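You operate a simulated robot arm through the tools that you are given. There is no shell and no other tool. Be economical: measure what you need, move in short steps, check, and stop when the job is done.

Carry out the task below with a simulated robot arm. There is one attempt and no reset: what you move stays moved.

TASK
Stand the blue bottle from the top of the game board beside the blue planter. It goes on the side that lies toward x +1.0, y +0.0 (a direction in the base frame), with about 3 cm between them.
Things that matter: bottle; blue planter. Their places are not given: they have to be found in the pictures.

It is judged by the outcome, as a careful person would: the job done as asked, and still so three seconds after it is handed in. It fails if anything else is knocked over, pushed out of place, dropped, spilled or broken.

THE ROBOT
A 7-joint arm with a two-finger parallel gripper, fixed in place. Base frame: the origin is at the foot of the arm, x ahead of it, y to its left, z up; the work surface is at about z = 0. Lengths are in cm, angles in degrees, forces in N, time in s.
With the tool pointing down near the work surface it reaches from about 22 to 58 cm from the base axis. Its first joint turns from -66.0 to 66.0 degrees. Payload 2.5 kg.
Tool frame: the origin (TCP) lies between the finger pads and is the grasp point; the fingertips stand 2.3 cm ahead of it; z points along the fingers, y is the line along which they close. The gripper opens to 9.4 cm. The fingers are 3.8 cm wide and 1 cm thick; the gripper's body (5.4 by 9.6 cm) begins 3.9 cm behind the TCP.
Orientation is that of the tool frame in the base frame, as a unit quaternion [x, y, z, w]. With the fingers straight down and closing along the base's y, the tool's x points along the base's -x, its y along +y and its z along -z.

THE INTERFACE
- The arm moves only by the tool servo_tool. Its argument "series" is a list of rows, each an object of numbers (a shift or turn left out is 0, a gripper value left out holds the last): "grip": the finger opening in cm, from 0 to 9.4; "dx", "dy", "dz": the shift along the tool's x, y, z in cm; "yaw": the turn about the tool's z in degrees. In form: [{"grip": .., "dx": .., "dy": .., "dz": .., "yaw": ..}, ...]. A call has 1 to 12 rows; each row is the pose to reach, as a shift and turn from the pose commanded when the call began, along the tool's axes at that moment. A row lasts 0.2 s, in which the tool goes at most 5 cm and 8.6 degrees; a call with a longer step from one row to the next is refused whole, and so is a gripper value outside its range. A pose out of reach is approached as far as the arm can. The call stops where the force on the tool passes 40 N (or 10 N more than at its start, if that is more) or the arm is blocked; 0.2 s more then pass. The fingers move at their own pace (about 10.8 cm/s each) and stop on an object; they squeeze with about 32 N. The grip force told is the motor's: it shows also when the fingers shut on nothing. Time passes only in rows, and 0.2 s behind the last, so rows that repeat a pose let the fingers close. It gives the time, the measured TCP pose, the force on the tool (base axes), the opening and the grip force at its end, in the units of the frame above (readings bear some noise), and new pictures: "pictures" is both (left out), scene, wrist or none.
- Cameras (640 x 400 px; columns grow to the right, rows downward): "scene" is fixed at [11.61, -41.36, 52.82]; the picture's right is [0.82, -0.57, 0.00], its down [-0.41, -0.59, -0.70] and it looks along [0.40, 0.57, -0.71] (base axes); focal length 304 px, centre (320, 200). "wrist" rides on the gripper at [-3.9, 0, -4.4] in the tool frame; the picture's right is [0.00, -1.00, 0.00], its down [0.97, 0.00, -0.24] and it looks along [0.24, 0.00, 0.97] (tool axes); focal length 218 px, centre (320, 200).
- point_at(camera, pixels): for up to 12 pixels [column, row] of the newest picture of that camera ("zoom" is the newest enlarged one), the place [x, y, z] in the base frame of the surface seen there, good to about 0.2 cm. No time passes.
- enlarge(camera, box): a new picture of the part [left, top, right, bottom] of that camera's present view, enlarged. No time passes.
- job_done(): hands the job in; it is judged then, once.

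Work in short steps. Measure before you move; look again where a grasp or a placing could have gone wrong, and mend it. You have 60 turns and 100 pictures in all, the two below and enlarged ones among them. Open the gripper and draw the arm clear of the work before you hand the job in, unless the task says otherwise; then end with one line.

The tools are called after "Emit:" as a command line: name --argument value ..., lists and objects as JSON in quotes. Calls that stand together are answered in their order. servo_tool: Moves the arm, as the interface text tells. Its arguments: {"type":"object","properties":{"series":{"type":"array","items":{"type":"object","properties":{"grip":{"type":"number"},"dx":{"type":"number"},"dy":{"type":"number"},"dz":{"type":"number"},"yaw":{"type":"number"}}}},"pictures":{"type":"string","enum":["both","scene","wrist","none"]}},"required":["series"]} The other tools are called the same way: point_at (camera, pixels) gives the place of the surface under pixels of a picture; enlarge (camera, box) takes an enlarged picture of a part of a camera's view; job_done () hands the job in.

At the start:

```text
clock: 0.0
eef_pos: [34.06, -8.94, 26.16]
tcp_rot: [0.0, 1.0, 0.0, 0.0]
wrist_force: [0.1, 0.8, 0.4]
finger_gap: 9.37
gripper_force: 0.2
```

scene: 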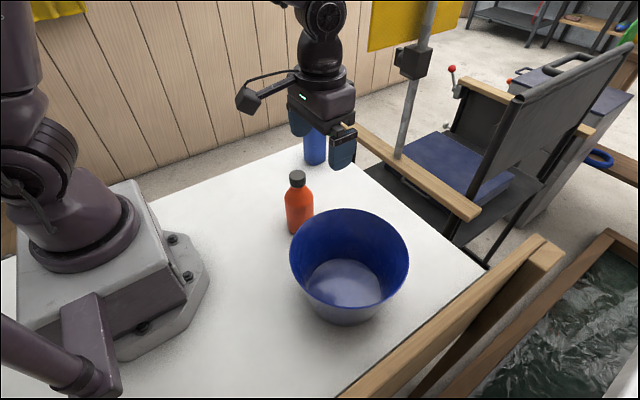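
wrist: 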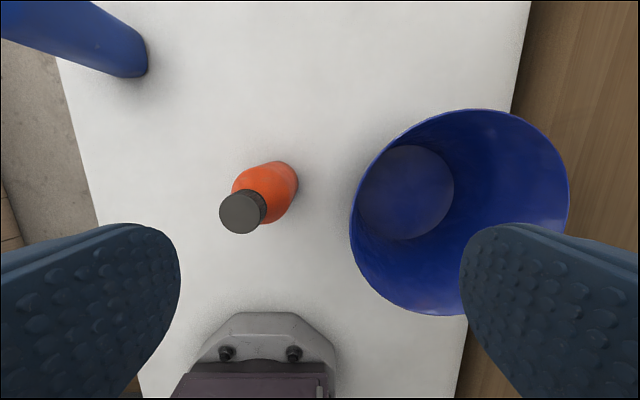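

The scene shows a blue object partly hidden behind the gripper near (315,148), an orange bottle at (298,205) and a blue planter at (348,265). I'll enlarge both areas and measure them.

Emit:
enlarge --camera "scene" --box '[220, 80, 420, 205]'

Emit:
point_at --camera "scene" --pixels '[[315, 140], [315, 158], [298, 205], [290, 260], [408, 255], [350, 209], [345, 280], [345, 308], [345, 320], [480, 270], [300, 150], [340, 395]]'

Emit:
point_at --camera "wrist" --pixels '[[130, 50], [60, 30], [147, 60], [110, 75], [242, 212], [350, 215], [569, 190], [490, 110], [430, 314], [120, 18], [520, 40], [460, 390]]'

```text
3.20 times, centred on (320, 142) of scene
```

zoom: 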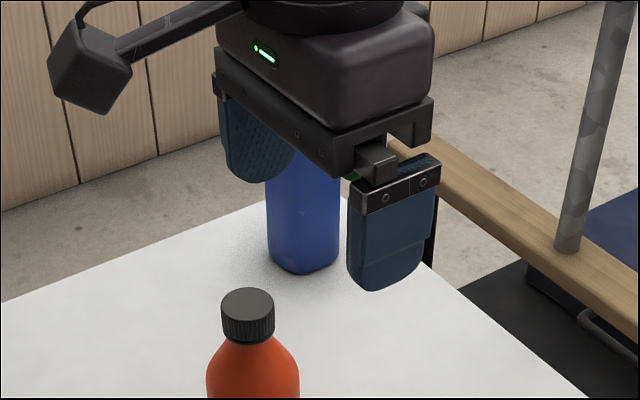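

```text
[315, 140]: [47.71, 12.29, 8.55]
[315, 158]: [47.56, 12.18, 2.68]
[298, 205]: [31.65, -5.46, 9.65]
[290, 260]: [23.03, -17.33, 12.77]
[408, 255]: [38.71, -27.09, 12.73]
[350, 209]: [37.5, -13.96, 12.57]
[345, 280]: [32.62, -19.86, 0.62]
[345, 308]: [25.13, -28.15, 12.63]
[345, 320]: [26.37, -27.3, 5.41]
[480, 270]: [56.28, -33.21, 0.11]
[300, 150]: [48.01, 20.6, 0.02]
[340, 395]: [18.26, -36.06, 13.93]
```

```text
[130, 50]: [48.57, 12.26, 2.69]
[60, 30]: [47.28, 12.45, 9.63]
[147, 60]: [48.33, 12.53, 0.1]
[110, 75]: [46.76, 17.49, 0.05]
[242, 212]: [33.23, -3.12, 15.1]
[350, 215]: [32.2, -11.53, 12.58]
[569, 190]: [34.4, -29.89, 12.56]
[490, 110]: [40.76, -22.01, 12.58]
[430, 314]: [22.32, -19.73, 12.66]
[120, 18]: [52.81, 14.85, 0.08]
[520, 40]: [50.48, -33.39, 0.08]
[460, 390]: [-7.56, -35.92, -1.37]
```

The blue object stands near (48.5, 14). I can't see a game board yet, so I'll raise the arm and move it aside for a clearer view.

Emit:
servo_tool --series '[{"dx": 3, "dz": -3}, {"dx": 6, "dz": -6}, {"dx": 8, "dz": -9}, {"dx": 8, "dz": -11}, {"dx": 8, "dz": -11}]'

```text
clock: 1.2
eef_pos: [26.18, -8.94, 37.13]
tcp_rot: [0.0, 1.0, 0.0, 0.001]
wrist_force: [0.1, -0.2, 0.1]
finger_gap: 9.4
gripper_force: 0.0
```

scene: 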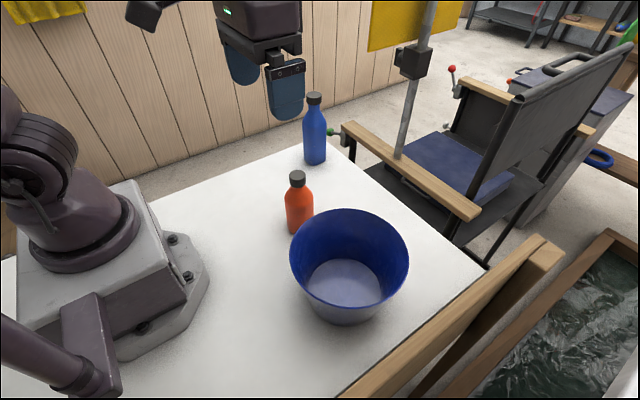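
wrist: 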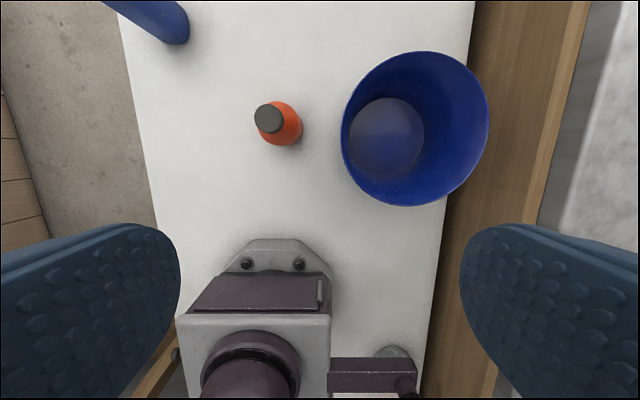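

Now I can see one blue bottle with a dark cap at (314,130). It stands on the white board, and there is one blue planter. I'll zoom in to measure both.

Emit:
enlarge --camera "scene" --box '[274, 82, 354, 172]'

Emit:
point_at --camera "scene" --pixels '[[314, 95], [309, 96], [319, 96], [304, 145], [325, 145], [314, 145], [315, 163], [307, 161], [314, 122], [314, 102], [322, 163], [297, 174]]'

Emit:
point_at --camera "wrist" --pixels '[[342, 140], [488, 120], [425, 52], [405, 206], [385, 140], [350, 130], [424, 135], [385, 99], [385, 180], [472, 10], [450, 190], [460, 90]]'

```text
4.44 times, centred on (314, 127) of scene
```

zoom: 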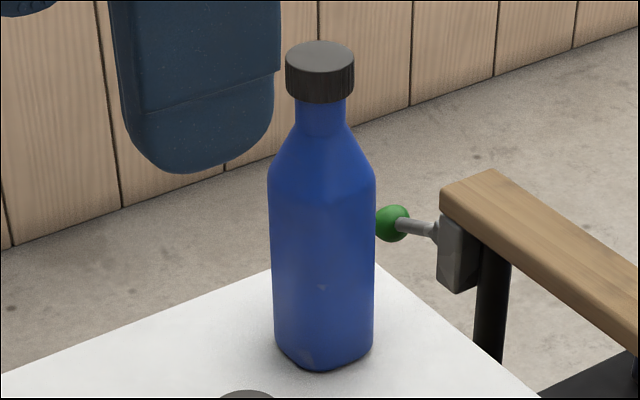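

```text
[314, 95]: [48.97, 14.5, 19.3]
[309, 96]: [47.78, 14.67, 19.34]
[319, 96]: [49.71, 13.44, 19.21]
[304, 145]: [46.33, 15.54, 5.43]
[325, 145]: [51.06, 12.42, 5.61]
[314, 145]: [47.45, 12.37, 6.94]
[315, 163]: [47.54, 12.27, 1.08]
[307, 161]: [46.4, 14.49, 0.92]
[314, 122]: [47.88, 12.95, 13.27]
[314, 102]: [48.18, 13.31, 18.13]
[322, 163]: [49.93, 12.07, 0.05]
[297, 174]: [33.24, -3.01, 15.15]
```

```text
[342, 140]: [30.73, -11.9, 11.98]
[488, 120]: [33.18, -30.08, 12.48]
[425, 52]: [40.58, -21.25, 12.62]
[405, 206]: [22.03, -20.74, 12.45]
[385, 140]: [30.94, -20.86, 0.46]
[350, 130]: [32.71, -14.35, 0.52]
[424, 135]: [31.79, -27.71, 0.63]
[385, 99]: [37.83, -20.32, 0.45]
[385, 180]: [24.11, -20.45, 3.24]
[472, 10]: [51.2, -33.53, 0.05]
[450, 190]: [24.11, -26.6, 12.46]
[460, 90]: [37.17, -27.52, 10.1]
```

The bottle is about 19.3 tall and stands near (48.8, 14.4). The planter rim is centred near (31.4, -20.9) with a radius of about 9.3. I'll take finer points on the cap, neck and shoulder from the zoom.

Emit:
point_at --camera "zoom" --pixels '[[290, 57], [349, 57], [320, 44], [320, 65], [320, 97], [320, 115], [320, 140], [320, 175], [275, 185], [370, 185], [280, 340], [368, 345]]'

Emit:
point_at --camera "scene" --pixels '[[406, 245], [401, 235], [395, 228], [407, 265], [404, 275], [420, 265], [300, 232], [289, 250], [385, 220], [305, 222], [320, 300], [380, 315]]'

```text
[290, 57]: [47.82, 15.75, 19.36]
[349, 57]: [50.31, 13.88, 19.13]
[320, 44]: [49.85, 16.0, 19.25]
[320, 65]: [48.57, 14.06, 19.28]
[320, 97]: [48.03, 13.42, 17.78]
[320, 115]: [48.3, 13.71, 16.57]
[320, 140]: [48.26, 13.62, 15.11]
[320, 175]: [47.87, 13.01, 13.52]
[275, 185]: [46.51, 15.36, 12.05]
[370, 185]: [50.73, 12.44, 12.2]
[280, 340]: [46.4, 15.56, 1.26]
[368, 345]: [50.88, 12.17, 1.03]
```

```text
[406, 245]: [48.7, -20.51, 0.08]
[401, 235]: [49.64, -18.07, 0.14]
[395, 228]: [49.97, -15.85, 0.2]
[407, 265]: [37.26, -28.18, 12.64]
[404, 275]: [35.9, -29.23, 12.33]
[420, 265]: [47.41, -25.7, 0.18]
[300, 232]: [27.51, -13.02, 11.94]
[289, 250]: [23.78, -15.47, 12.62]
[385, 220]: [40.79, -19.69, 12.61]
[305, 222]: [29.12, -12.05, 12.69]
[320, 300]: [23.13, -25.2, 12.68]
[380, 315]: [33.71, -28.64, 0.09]
```

Cap centre is about (49.0, 14.7), cap diameter about 3.1, and it spans z 16.8–19.3. The body is about 5 cm square and axis-aligned. I'll move above the cap, keeping the fingertips over the bottle top.

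Emit:
servo_tool --series '[{"dx": -2.85, "dy": 2.95, "dz": 1.4}, {"dx": -5.7, "dy": 5.9, "dz": 2.8}, {"dx": -8.55, "dy": 8.85, "dz": 4.2}, {"dx": -11.4, "dy": 11.8, "dz": 5.6}, {"dx": -14.25, "dy": 14.75, "dz": 7}, {"dx": -17.1, "dy": 17.7, "dz": 8.4}, {"dx": -19.95, "dy": 20.65, "dz": 9.8}, {"dx": -22.8, "dy": 23.6, "dz": 11.1}, {"dx": -22.8, "dy": 23.6, "dz": 11.1}, {"dx": -22.8, "dy": 23.6, "dz": 11.1}]'

```text
clock: 3.4
eef_pos: [48.95, 14.58, 26.02]
tcp_rot: [0.0, 1.0, 0.0, 0.0]
wrist_force: [-0.4, -0.4, -0.5]
finger_gap: 9.4
gripper_force: 0.1
```

scene: 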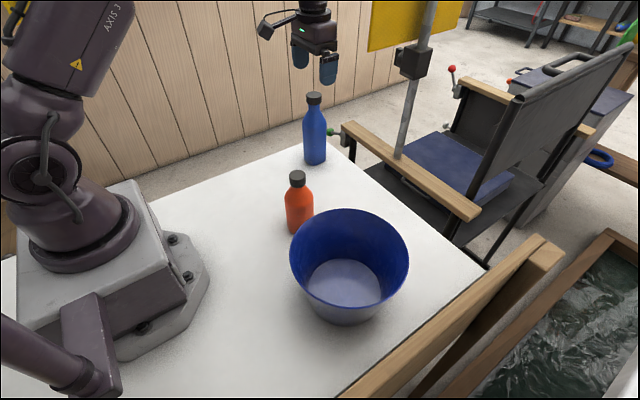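
wrist: 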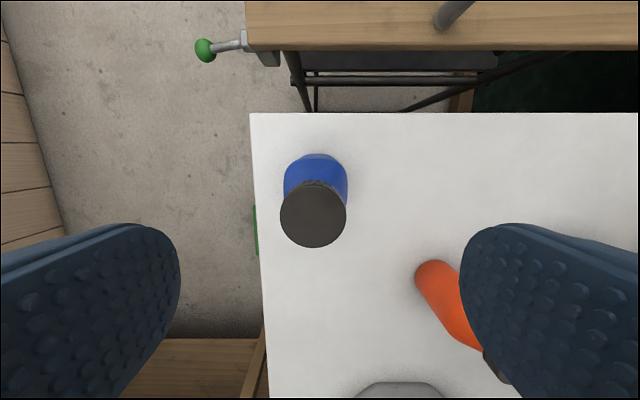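

The cap shows at (313,214) in the wrist view. I'll measure its edges from here.

Emit:
point_at --camera "wrist" --pixels '[[282, 215], [345, 215], [313, 184], [313, 244], [313, 215], [316, 157], [286, 175], [347, 175]]'

```text
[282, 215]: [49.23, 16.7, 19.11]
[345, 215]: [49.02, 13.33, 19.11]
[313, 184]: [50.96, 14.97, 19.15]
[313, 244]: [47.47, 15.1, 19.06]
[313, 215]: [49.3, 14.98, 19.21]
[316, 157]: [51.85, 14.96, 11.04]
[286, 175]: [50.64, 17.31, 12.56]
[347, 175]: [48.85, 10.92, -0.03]
```

Cap centre is (49.2, 15.0). I'll correct sideways, then descend to TCP z ≈ 17.9 with the gripper open.

Emit:
servo_tool --series '[{"dx": -0.25, "dy": 0.42, "dz": 0}, {"dx": -0.25, "dy": 0.42, "dz": 2}, {"dx": -0.25, "dy": 0.42, "dz": 4}, {"dx": -0.25, "dy": 0.42, "dz": 6}, {"dx": -0.25, "dy": 0.42, "dz": 7.2}, {"dx": -0.25, "dy": 0.42, "dz": 8.1}, {"dx": -0.25, "dy": 0.42, "dz": 8.1}]'

Emit:
enlarge --camera "scene" --box '[264, 52, 364, 172]'

```text
clock: 5.0
eef_pos: [49.17, 15.13, 17.93]
tcp_rot: [0.0, 1.0, 0.0, 0.0]
wrist_force: [0.8, -0.3, -1.0]
finger_gap: 9.42
gripper_force: 0.1
```

scene: 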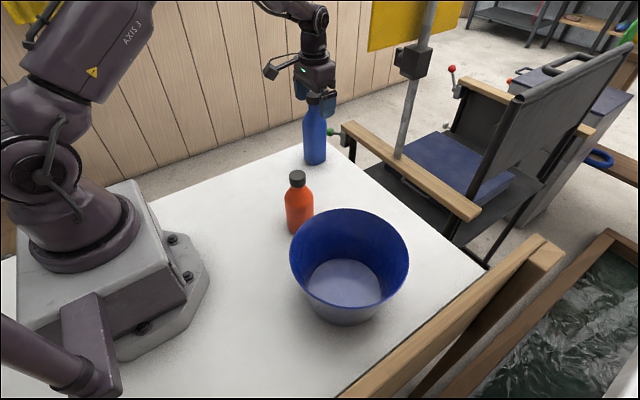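
wrist: 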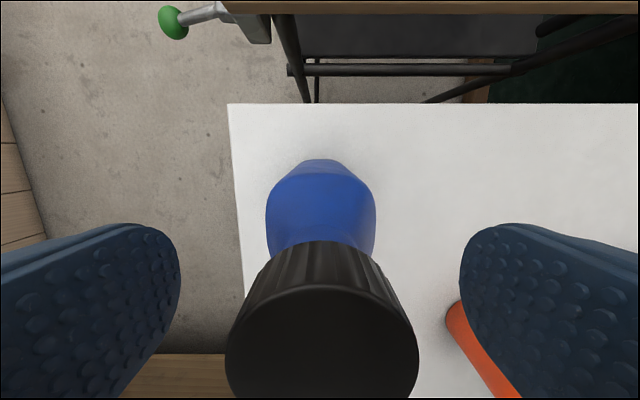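

```text
3.33 times, centred on (314, 112) of scene
```

zoom: 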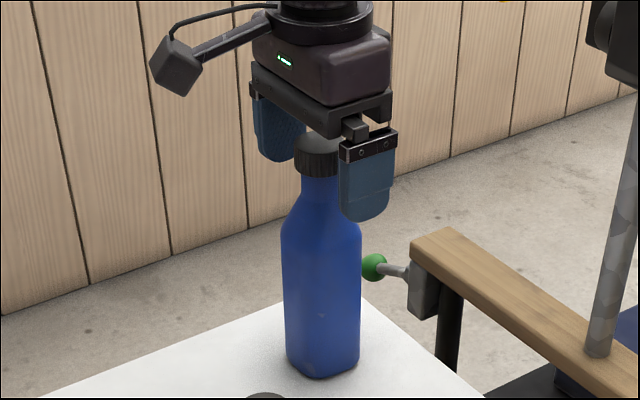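

The cap is centred between the fingers at column 321 of the wrist view. I'll close the gripper.

Emit:
servo_tool --series '[{"grip": 4}, {"grip": 1.5}, {"grip": 1.5}, {"grip": 1.5}, {"grip": 1.5}]' --pictures "wrist"

Emit:
enlarge --camera "scene" --box '[264, 52, 364, 172]'

```text
clock: 6.2
eef_pos: [49.11, 14.99, 17.89]
tcp_rot: [0.0, 1.0, 0.0, 0.0]
wrist_force: [-1.1, 0.3, -0.2]
finger_gap: 3.6
gripper_force: 32.3
```

wrist: 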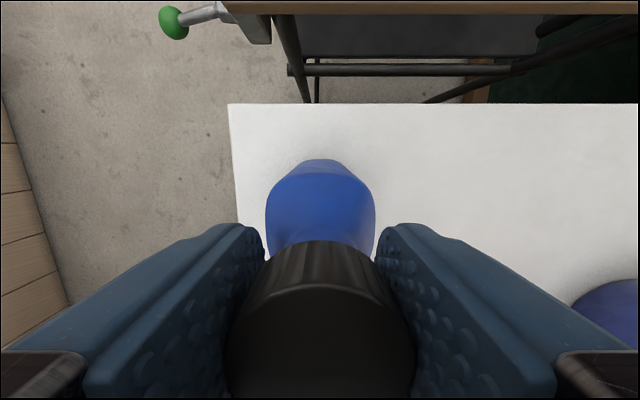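

```text
3.33 times, centred on (314, 112) of scene
```

zoom: 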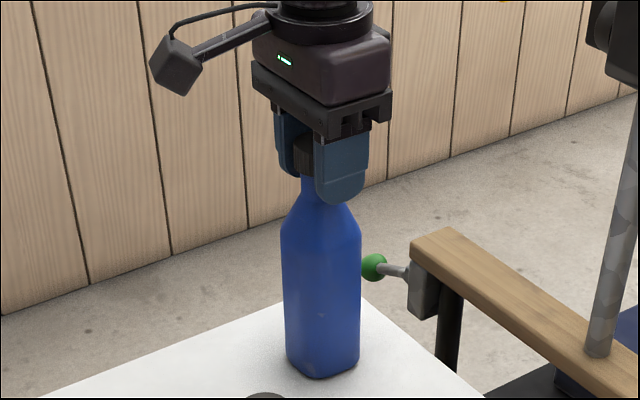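

The grip is firm at 3.6 cm and 32 N. I'll lift 5 cm slowly and check that the bottle comes up straight.

Emit:
servo_tool --series '[{"dz": -0.5}, {"dz": -1.2}, {"dz": -2.2}, {"dz": -3.4}, {"dz": -4.5}, {"dz": -5}, {"dz": -5}]'

Emit:
enlarge --camera "scene" --box '[264, 52, 364, 172]'

```text
clock: 7.8
eef_pos: [49.18, 14.99, 22.92]
tcp_rot: [0.0, 1.0, 0.0, 0.0]
wrist_force: [0.1, -0.4, -3.9]
finger_gap: 3.59
gripper_force: 32.3
```

scene: 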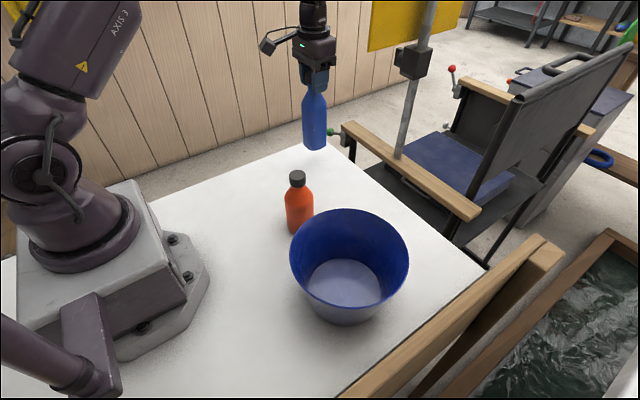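
wrist: 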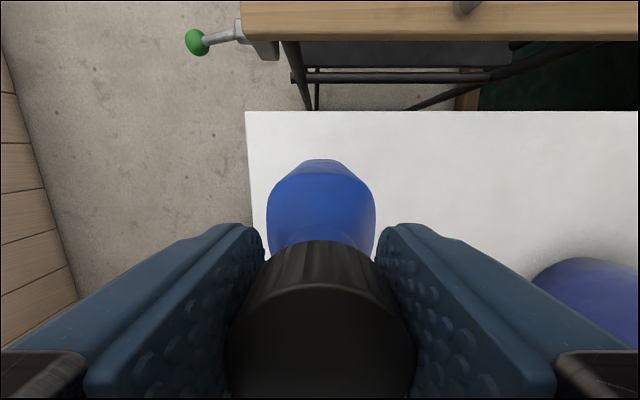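

```text
3.33 times, centred on (314, 112) of scene
```

zoom: 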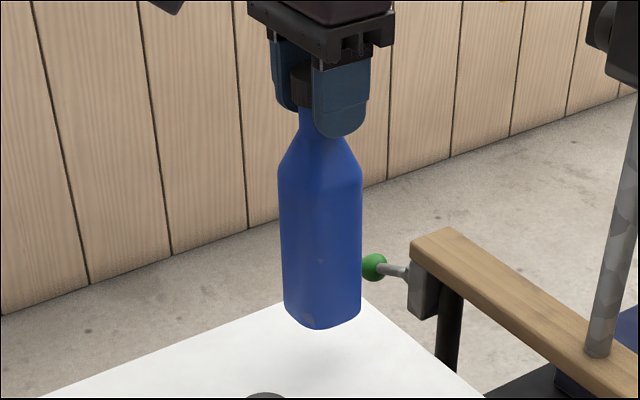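

It came up straight, with about 4 N of load. I'll carry it along -y at x ≈ 49, clear of the planter.

Emit:
servo_tool --series '[{"dy": -1.5}, {"dy": -4}, {"dy": -7.5}, {"dy": -11.5}, {"dy": -15.5}, {"dy": -19.5}, {"dy": -23.5}, {"dy": -27.5}, {"dy": -31.5}, {"dy": -34}, {"dy": -35.5}, {"dy": -35.9}]'

```text
clock: 8.8
eef_pos: [49.14, 5.16, 23.0]
tcp_rot: [-0.018, 1.0, 0.009, 0.002]
wrist_force: [0.4, 1.2, -2.8]
finger_gap: 3.53
gripper_force: 31.6
stopped in row 5: the force on the tool passed its limit (the readings are from after the stop); the commanded pose is now the measured one
```

scene: 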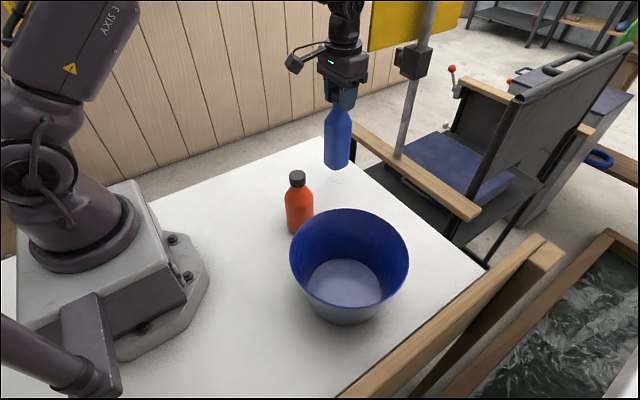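
wrist: 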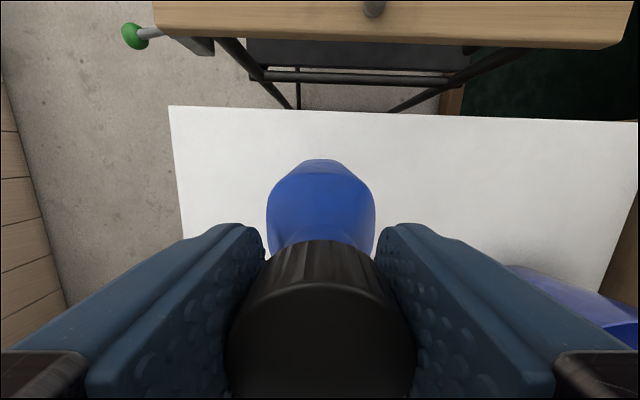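

The call stopped on a force limit partway through, at y = 5.2. I need to know whether the arm touched something, so I'll locate the nearby pole, box and chair arm.

Emit:
point_at --camera "scene" --pixels '[[430, 20], [413, 62], [408, 110], [395, 30], [365, 142], [345, 60], [337, 140], [337, 166], [310, 5], [295, 62], [420, 180], [360, 30]]'

Emit:
enlarge --camera "scene" --box '[260, 0, 440, 180]'

```text
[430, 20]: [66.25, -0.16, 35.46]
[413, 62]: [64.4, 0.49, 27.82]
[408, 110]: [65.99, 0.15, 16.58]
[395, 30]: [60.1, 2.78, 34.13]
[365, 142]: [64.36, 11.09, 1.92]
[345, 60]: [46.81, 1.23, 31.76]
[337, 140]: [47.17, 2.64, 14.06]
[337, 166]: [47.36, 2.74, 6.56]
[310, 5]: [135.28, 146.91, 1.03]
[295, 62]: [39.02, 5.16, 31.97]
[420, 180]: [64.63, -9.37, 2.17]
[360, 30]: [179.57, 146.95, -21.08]
```

```text
2.22 times, centred on (350, 90) of scene
```

zoom: 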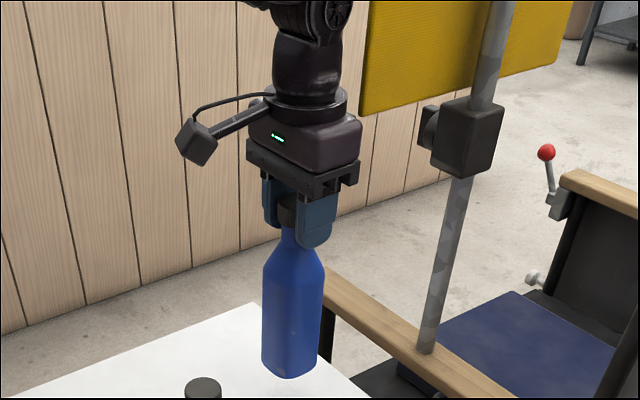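

There is a pole at (66, 0) with a yellow panel around (60, 3, 34). I'll map the panel's and box's nearest edges against the gripper.

Emit:
point_at --camera "scene" --pixels '[[371, 8], [370, 45], [372, 30], [410, 5], [385, 45], [460, 5], [450, 20], [397, 60], [404, 75], [370, 3], [417, 38], [355, 50]]'

Emit:
point_at --camera "scene" --pixels '[[350, 5], [340, 20], [345, 35], [358, 65], [322, 65], [292, 75], [300, 60], [335, 5], [365, 75], [350, 95], [330, 90], [375, 130]]'

```text
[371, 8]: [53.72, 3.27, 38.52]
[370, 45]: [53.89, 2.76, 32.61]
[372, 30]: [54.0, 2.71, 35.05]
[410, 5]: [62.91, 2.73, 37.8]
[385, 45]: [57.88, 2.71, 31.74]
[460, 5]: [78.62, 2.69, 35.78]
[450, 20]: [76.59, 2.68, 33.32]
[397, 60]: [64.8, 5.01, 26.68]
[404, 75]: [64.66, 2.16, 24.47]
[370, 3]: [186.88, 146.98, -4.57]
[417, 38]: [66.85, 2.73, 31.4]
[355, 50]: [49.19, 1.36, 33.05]
```

```text
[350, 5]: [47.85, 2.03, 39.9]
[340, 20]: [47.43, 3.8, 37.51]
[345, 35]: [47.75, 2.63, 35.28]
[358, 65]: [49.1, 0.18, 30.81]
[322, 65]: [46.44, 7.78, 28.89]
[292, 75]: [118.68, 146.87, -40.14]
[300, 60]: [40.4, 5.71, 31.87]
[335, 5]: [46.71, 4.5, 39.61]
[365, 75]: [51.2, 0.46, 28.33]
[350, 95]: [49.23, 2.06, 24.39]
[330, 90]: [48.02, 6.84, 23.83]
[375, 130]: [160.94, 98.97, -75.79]
```

The panel is in the plane y ≈ 2.7 with its near edge at x ≈ 53.7 and z 31 upward. The wrist brushed that edge at x = 49. I'll back off in +y, draw inward to x ≈ 43 and undo the slight yaw.

Emit:
servo_tool --series '[{"dy": 1}, {"dy": 2.5}, {"dy": 4}, {"dy": 4, "dx": 1, "yaw": 1}, {"dy": 4, "dx": 2.5, "yaw": 2}, {"dy": 4, "dx": 4.5, "yaw": 2}, {"dy": 4, "dx": 6.2, "yaw": 2}, {"dy": 4, "dx": 6.7, "yaw": 2}, {"dy": 4, "dx": 6.7, "yaw": 2}]'

Emit:
point_at --camera "scene" --pixels '[[371, 8], [370, 45], [410, 5], [385, 45], [460, 5], [430, 20], [408, 110]]'

```text
clock: 10.8
eef_pos: [42.22, 8.85, 23.03]
tcp_rot: [-0.001, 1.0, 0.009, 0.002]
wrist_force: [0.2, -0.1, -4.8]
finger_gap: 3.54
gripper_force: 32.6
```

scene: 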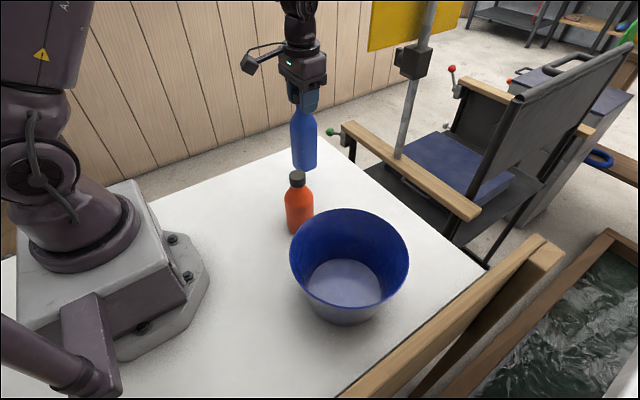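
wrist: 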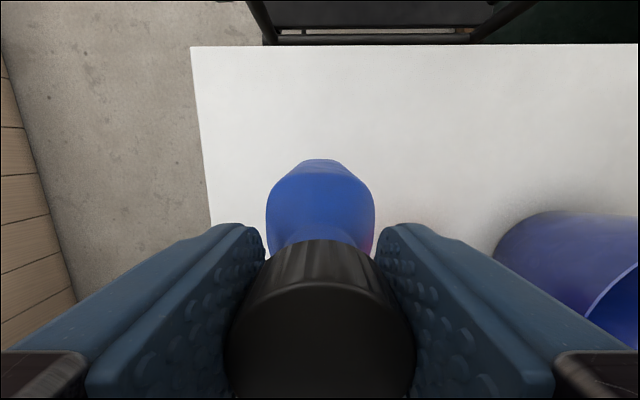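

```text
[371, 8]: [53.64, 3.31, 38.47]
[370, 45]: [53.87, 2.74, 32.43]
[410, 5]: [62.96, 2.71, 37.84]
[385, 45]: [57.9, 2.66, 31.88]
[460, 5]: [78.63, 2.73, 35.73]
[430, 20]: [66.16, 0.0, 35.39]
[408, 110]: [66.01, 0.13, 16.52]
```

The panel is where it was and the bottle is still held upright. I'll pass inside the panel at x ≈ 42, then angle outward to x ≈ 47.5 beside the planter.

Emit:
servo_tool --series '[{"dy": -1}, {"dy": -3}, {"dy": -6}, {"dy": -9}, {"dy": -12}, {"dy": -15, "dx": -0.5}, {"dy": -18, "dx": -2}, {"dy": -21, "dx": -3.5}, {"dy": -24, "dx": -4.7}, {"dy": -27, "dx": -5.3}, {"dy": -29, "dx": -5.3}, {"dy": -29.75, "dx": -5.3}]'

```text
clock: 13.4
eef_pos: [47.44, -21.0, 22.32]
tcp_rot: [-0.001, 1.0, 0.008, 0.002]
wrist_force: [-0.1, 0.5, -4.2]
finger_gap: 3.55
gripper_force: 32.0
```

scene: 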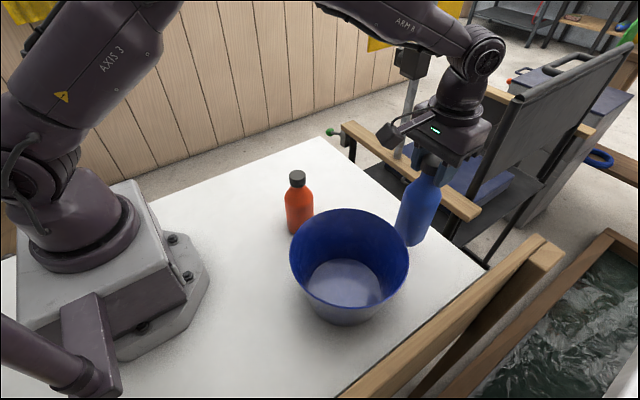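
wrist: 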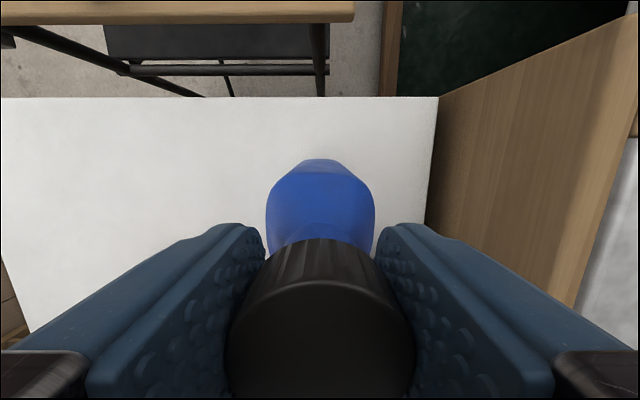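

The bottle hangs beside the planter at (47.4, -21.0). I'll shift to x = 46.5 and lower it to just above the board.

Emit:
servo_tool --series '[{"dx": 0.5}, {"dx": 0.95, "dz": 0.5}, {"dx": 0.95, "dz": 1.5}, {"dx": 0.95, "dz": 2.5}, {"dx": 0.95, "dz": 3.4}, {"dx": 0.95, "dz": 3.9}, {"dx": 0.95, "dz": 3.9}]' --pictures "scene"

Emit:
enlarge --camera "scene" --box '[280, 130, 480, 330]'

Emit:
point_at --camera "scene" --pixels '[[385, 221], [390, 226], [398, 235], [402, 235], [415, 255], [415, 235], [407, 240], [428, 240], [408, 252], [405, 225]]'

```text
clock: 15.1
eef_pos: [46.74, -20.93, 18.57]
tcp_rot: [0.0, 1.0, 0.01, 0.001]
wrist_force: [0.0, 0.0, -3.4]
finger_gap: 3.57
gripper_force: 32.4
```

scene: 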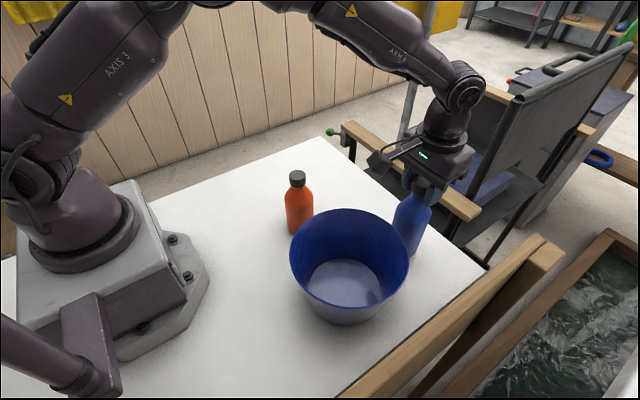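

```text
2.00 times, centred on (380, 230) of scene
```

zoom: 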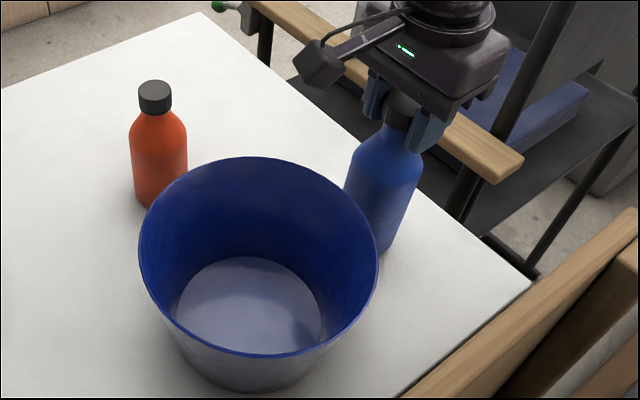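

```text
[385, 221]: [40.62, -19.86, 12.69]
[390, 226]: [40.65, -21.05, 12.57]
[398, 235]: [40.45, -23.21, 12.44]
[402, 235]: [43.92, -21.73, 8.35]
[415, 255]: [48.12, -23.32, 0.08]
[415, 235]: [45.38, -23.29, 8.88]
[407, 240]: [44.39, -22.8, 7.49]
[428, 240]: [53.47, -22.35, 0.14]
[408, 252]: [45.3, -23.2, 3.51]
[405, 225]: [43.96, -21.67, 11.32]
```

The bottle's near face is at x = 43.9 and the rim at 40.7, a gap of about 3.2. I'll shift 0.15 closer and lower gently until it touches.

Emit:
servo_tool --series '[{"dx": 0.15, "dz": 0.2}, {"dx": 0.15, "dz": 0.35}, {"dx": 0.15, "dz": 0.5}, {"dx": 0.15, "dz": 0.6}, {"dx": 0.15, "dz": 0.6}]' --pictures "none"

```text
clock: 16.2
eef_pos: [46.5, -20.81, 17.94]
tcp_rot: [0.0, 1.0, 0.008, 0.003]
wrist_force: [-0.1, 0.6, 0.8]
finger_gap: 3.55
gripper_force: 31.8
```

The load has moved from the tool to the board, so the bottle is standing. I'll open the gripper.

Emit:
servo_tool --series '[{"grip": 4.2}, {"grip": 5}, {"grip": 7}, {"grip": 9}, {"grip": 9}]' --pictures "wrist"

Emit:
enlarge --camera "scene" --box '[330, 130, 490, 290]'

```text
clock: 17.4
eef_pos: [46.53, -20.69, 17.82]
tcp_rot: [-0.001, 1.0, 0.009, 0.002]
wrist_force: [-0.3, 0.0, -0.5]
finger_gap: 9.0
gripper_force: 0.1
```

wrist: 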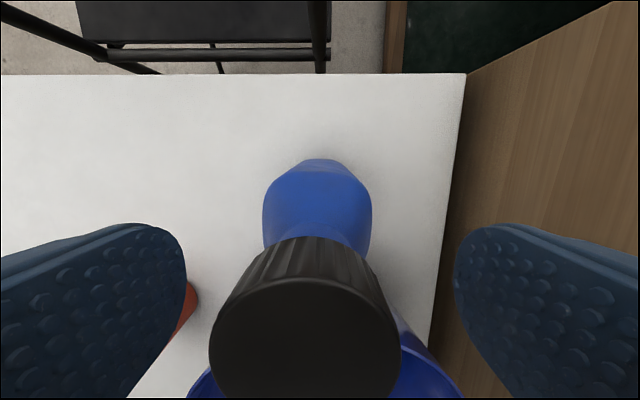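

```text
2.50 times, centred on (410, 210) of scene
```

zoom: 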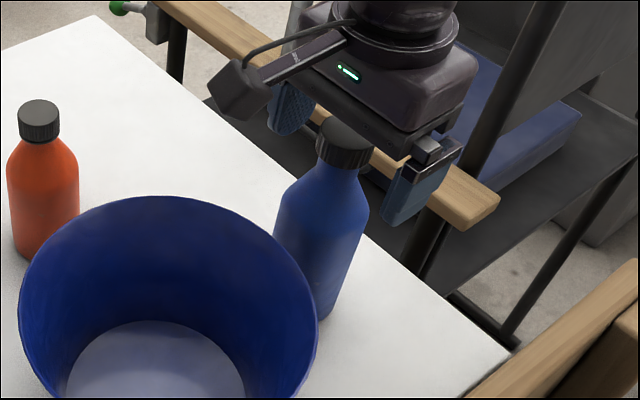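

The bottle is free and standing. I'll go straight up, then draw back over the base side, away from the chair and panel.

Emit:
servo_tool --series '[{"dz": -1}, {"dz": -3}, {"dz": -6}, {"dz": -9}, {"dz": -12}, {"dz": -13, "dx": 3}, {"dz": -14, "dx": 7}, {"dz": -15, "dx": 11}, {"dz": -15, "dx": 15}, {"dz": -15, "dx": 18, "dy": 2}, {"dz": -15, "dx": 19, "dy": 4}, {"dz": -15, "dx": 19, "dy": 4}]'

Emit:
enlarge --camera "scene" --box '[330, 150, 490, 310]'

Emit:
point_at --camera "scene" --pixels '[[402, 235], [405, 225], [410, 215], [390, 226], [395, 231], [385, 221], [414, 190], [345, 280], [298, 180]]'

```text
clock: 20.1
eef_pos: [27.29, -17.02, 32.78]
tcp_rot: [-0.001, 1.0, 0.009, 0.002]
wrist_force: [0.8, 0.0, -0.1]
finger_gap: 8.99
gripper_force: 0.0
```

scene: 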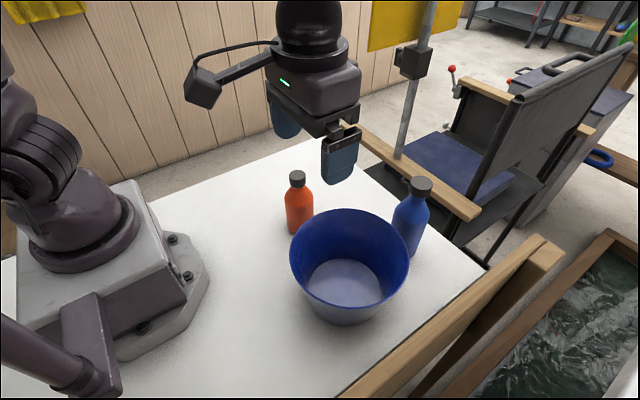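
wrist: 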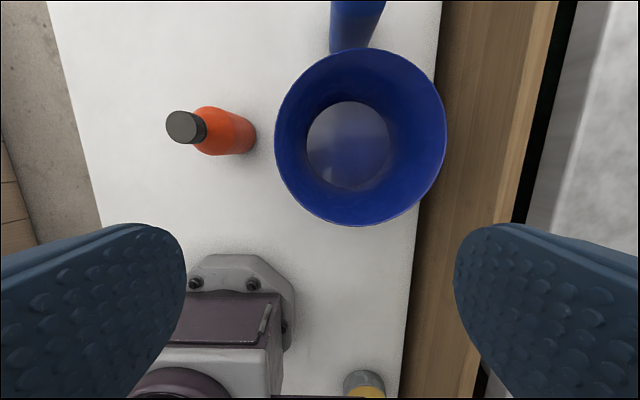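

```text
2.50 times, centred on (410, 230) of scene
```

zoom: 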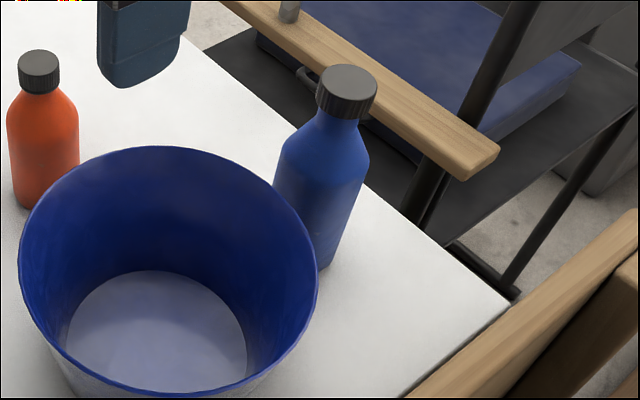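

```text
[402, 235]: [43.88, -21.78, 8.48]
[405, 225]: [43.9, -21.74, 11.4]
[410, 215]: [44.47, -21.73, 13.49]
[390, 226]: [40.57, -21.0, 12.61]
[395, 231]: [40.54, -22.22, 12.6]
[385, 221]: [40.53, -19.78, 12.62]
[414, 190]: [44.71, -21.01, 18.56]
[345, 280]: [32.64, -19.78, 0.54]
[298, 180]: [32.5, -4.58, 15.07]
```

The bottle stands upright with its near face at x = 43.9 and the rim edge at about x = 40.6–40.8, a gap of about 3.2 cm. The planter, orange bottle and panel are where they were, and the arm is clear with the gripper open.

Emit:
job_done

```text
The job is handed in.
```

The blue bottle now stands upright beside the blue planter on its +x side, with about 3 cm between them; on the way the wrist brushed the yellow panel once, which did not move.
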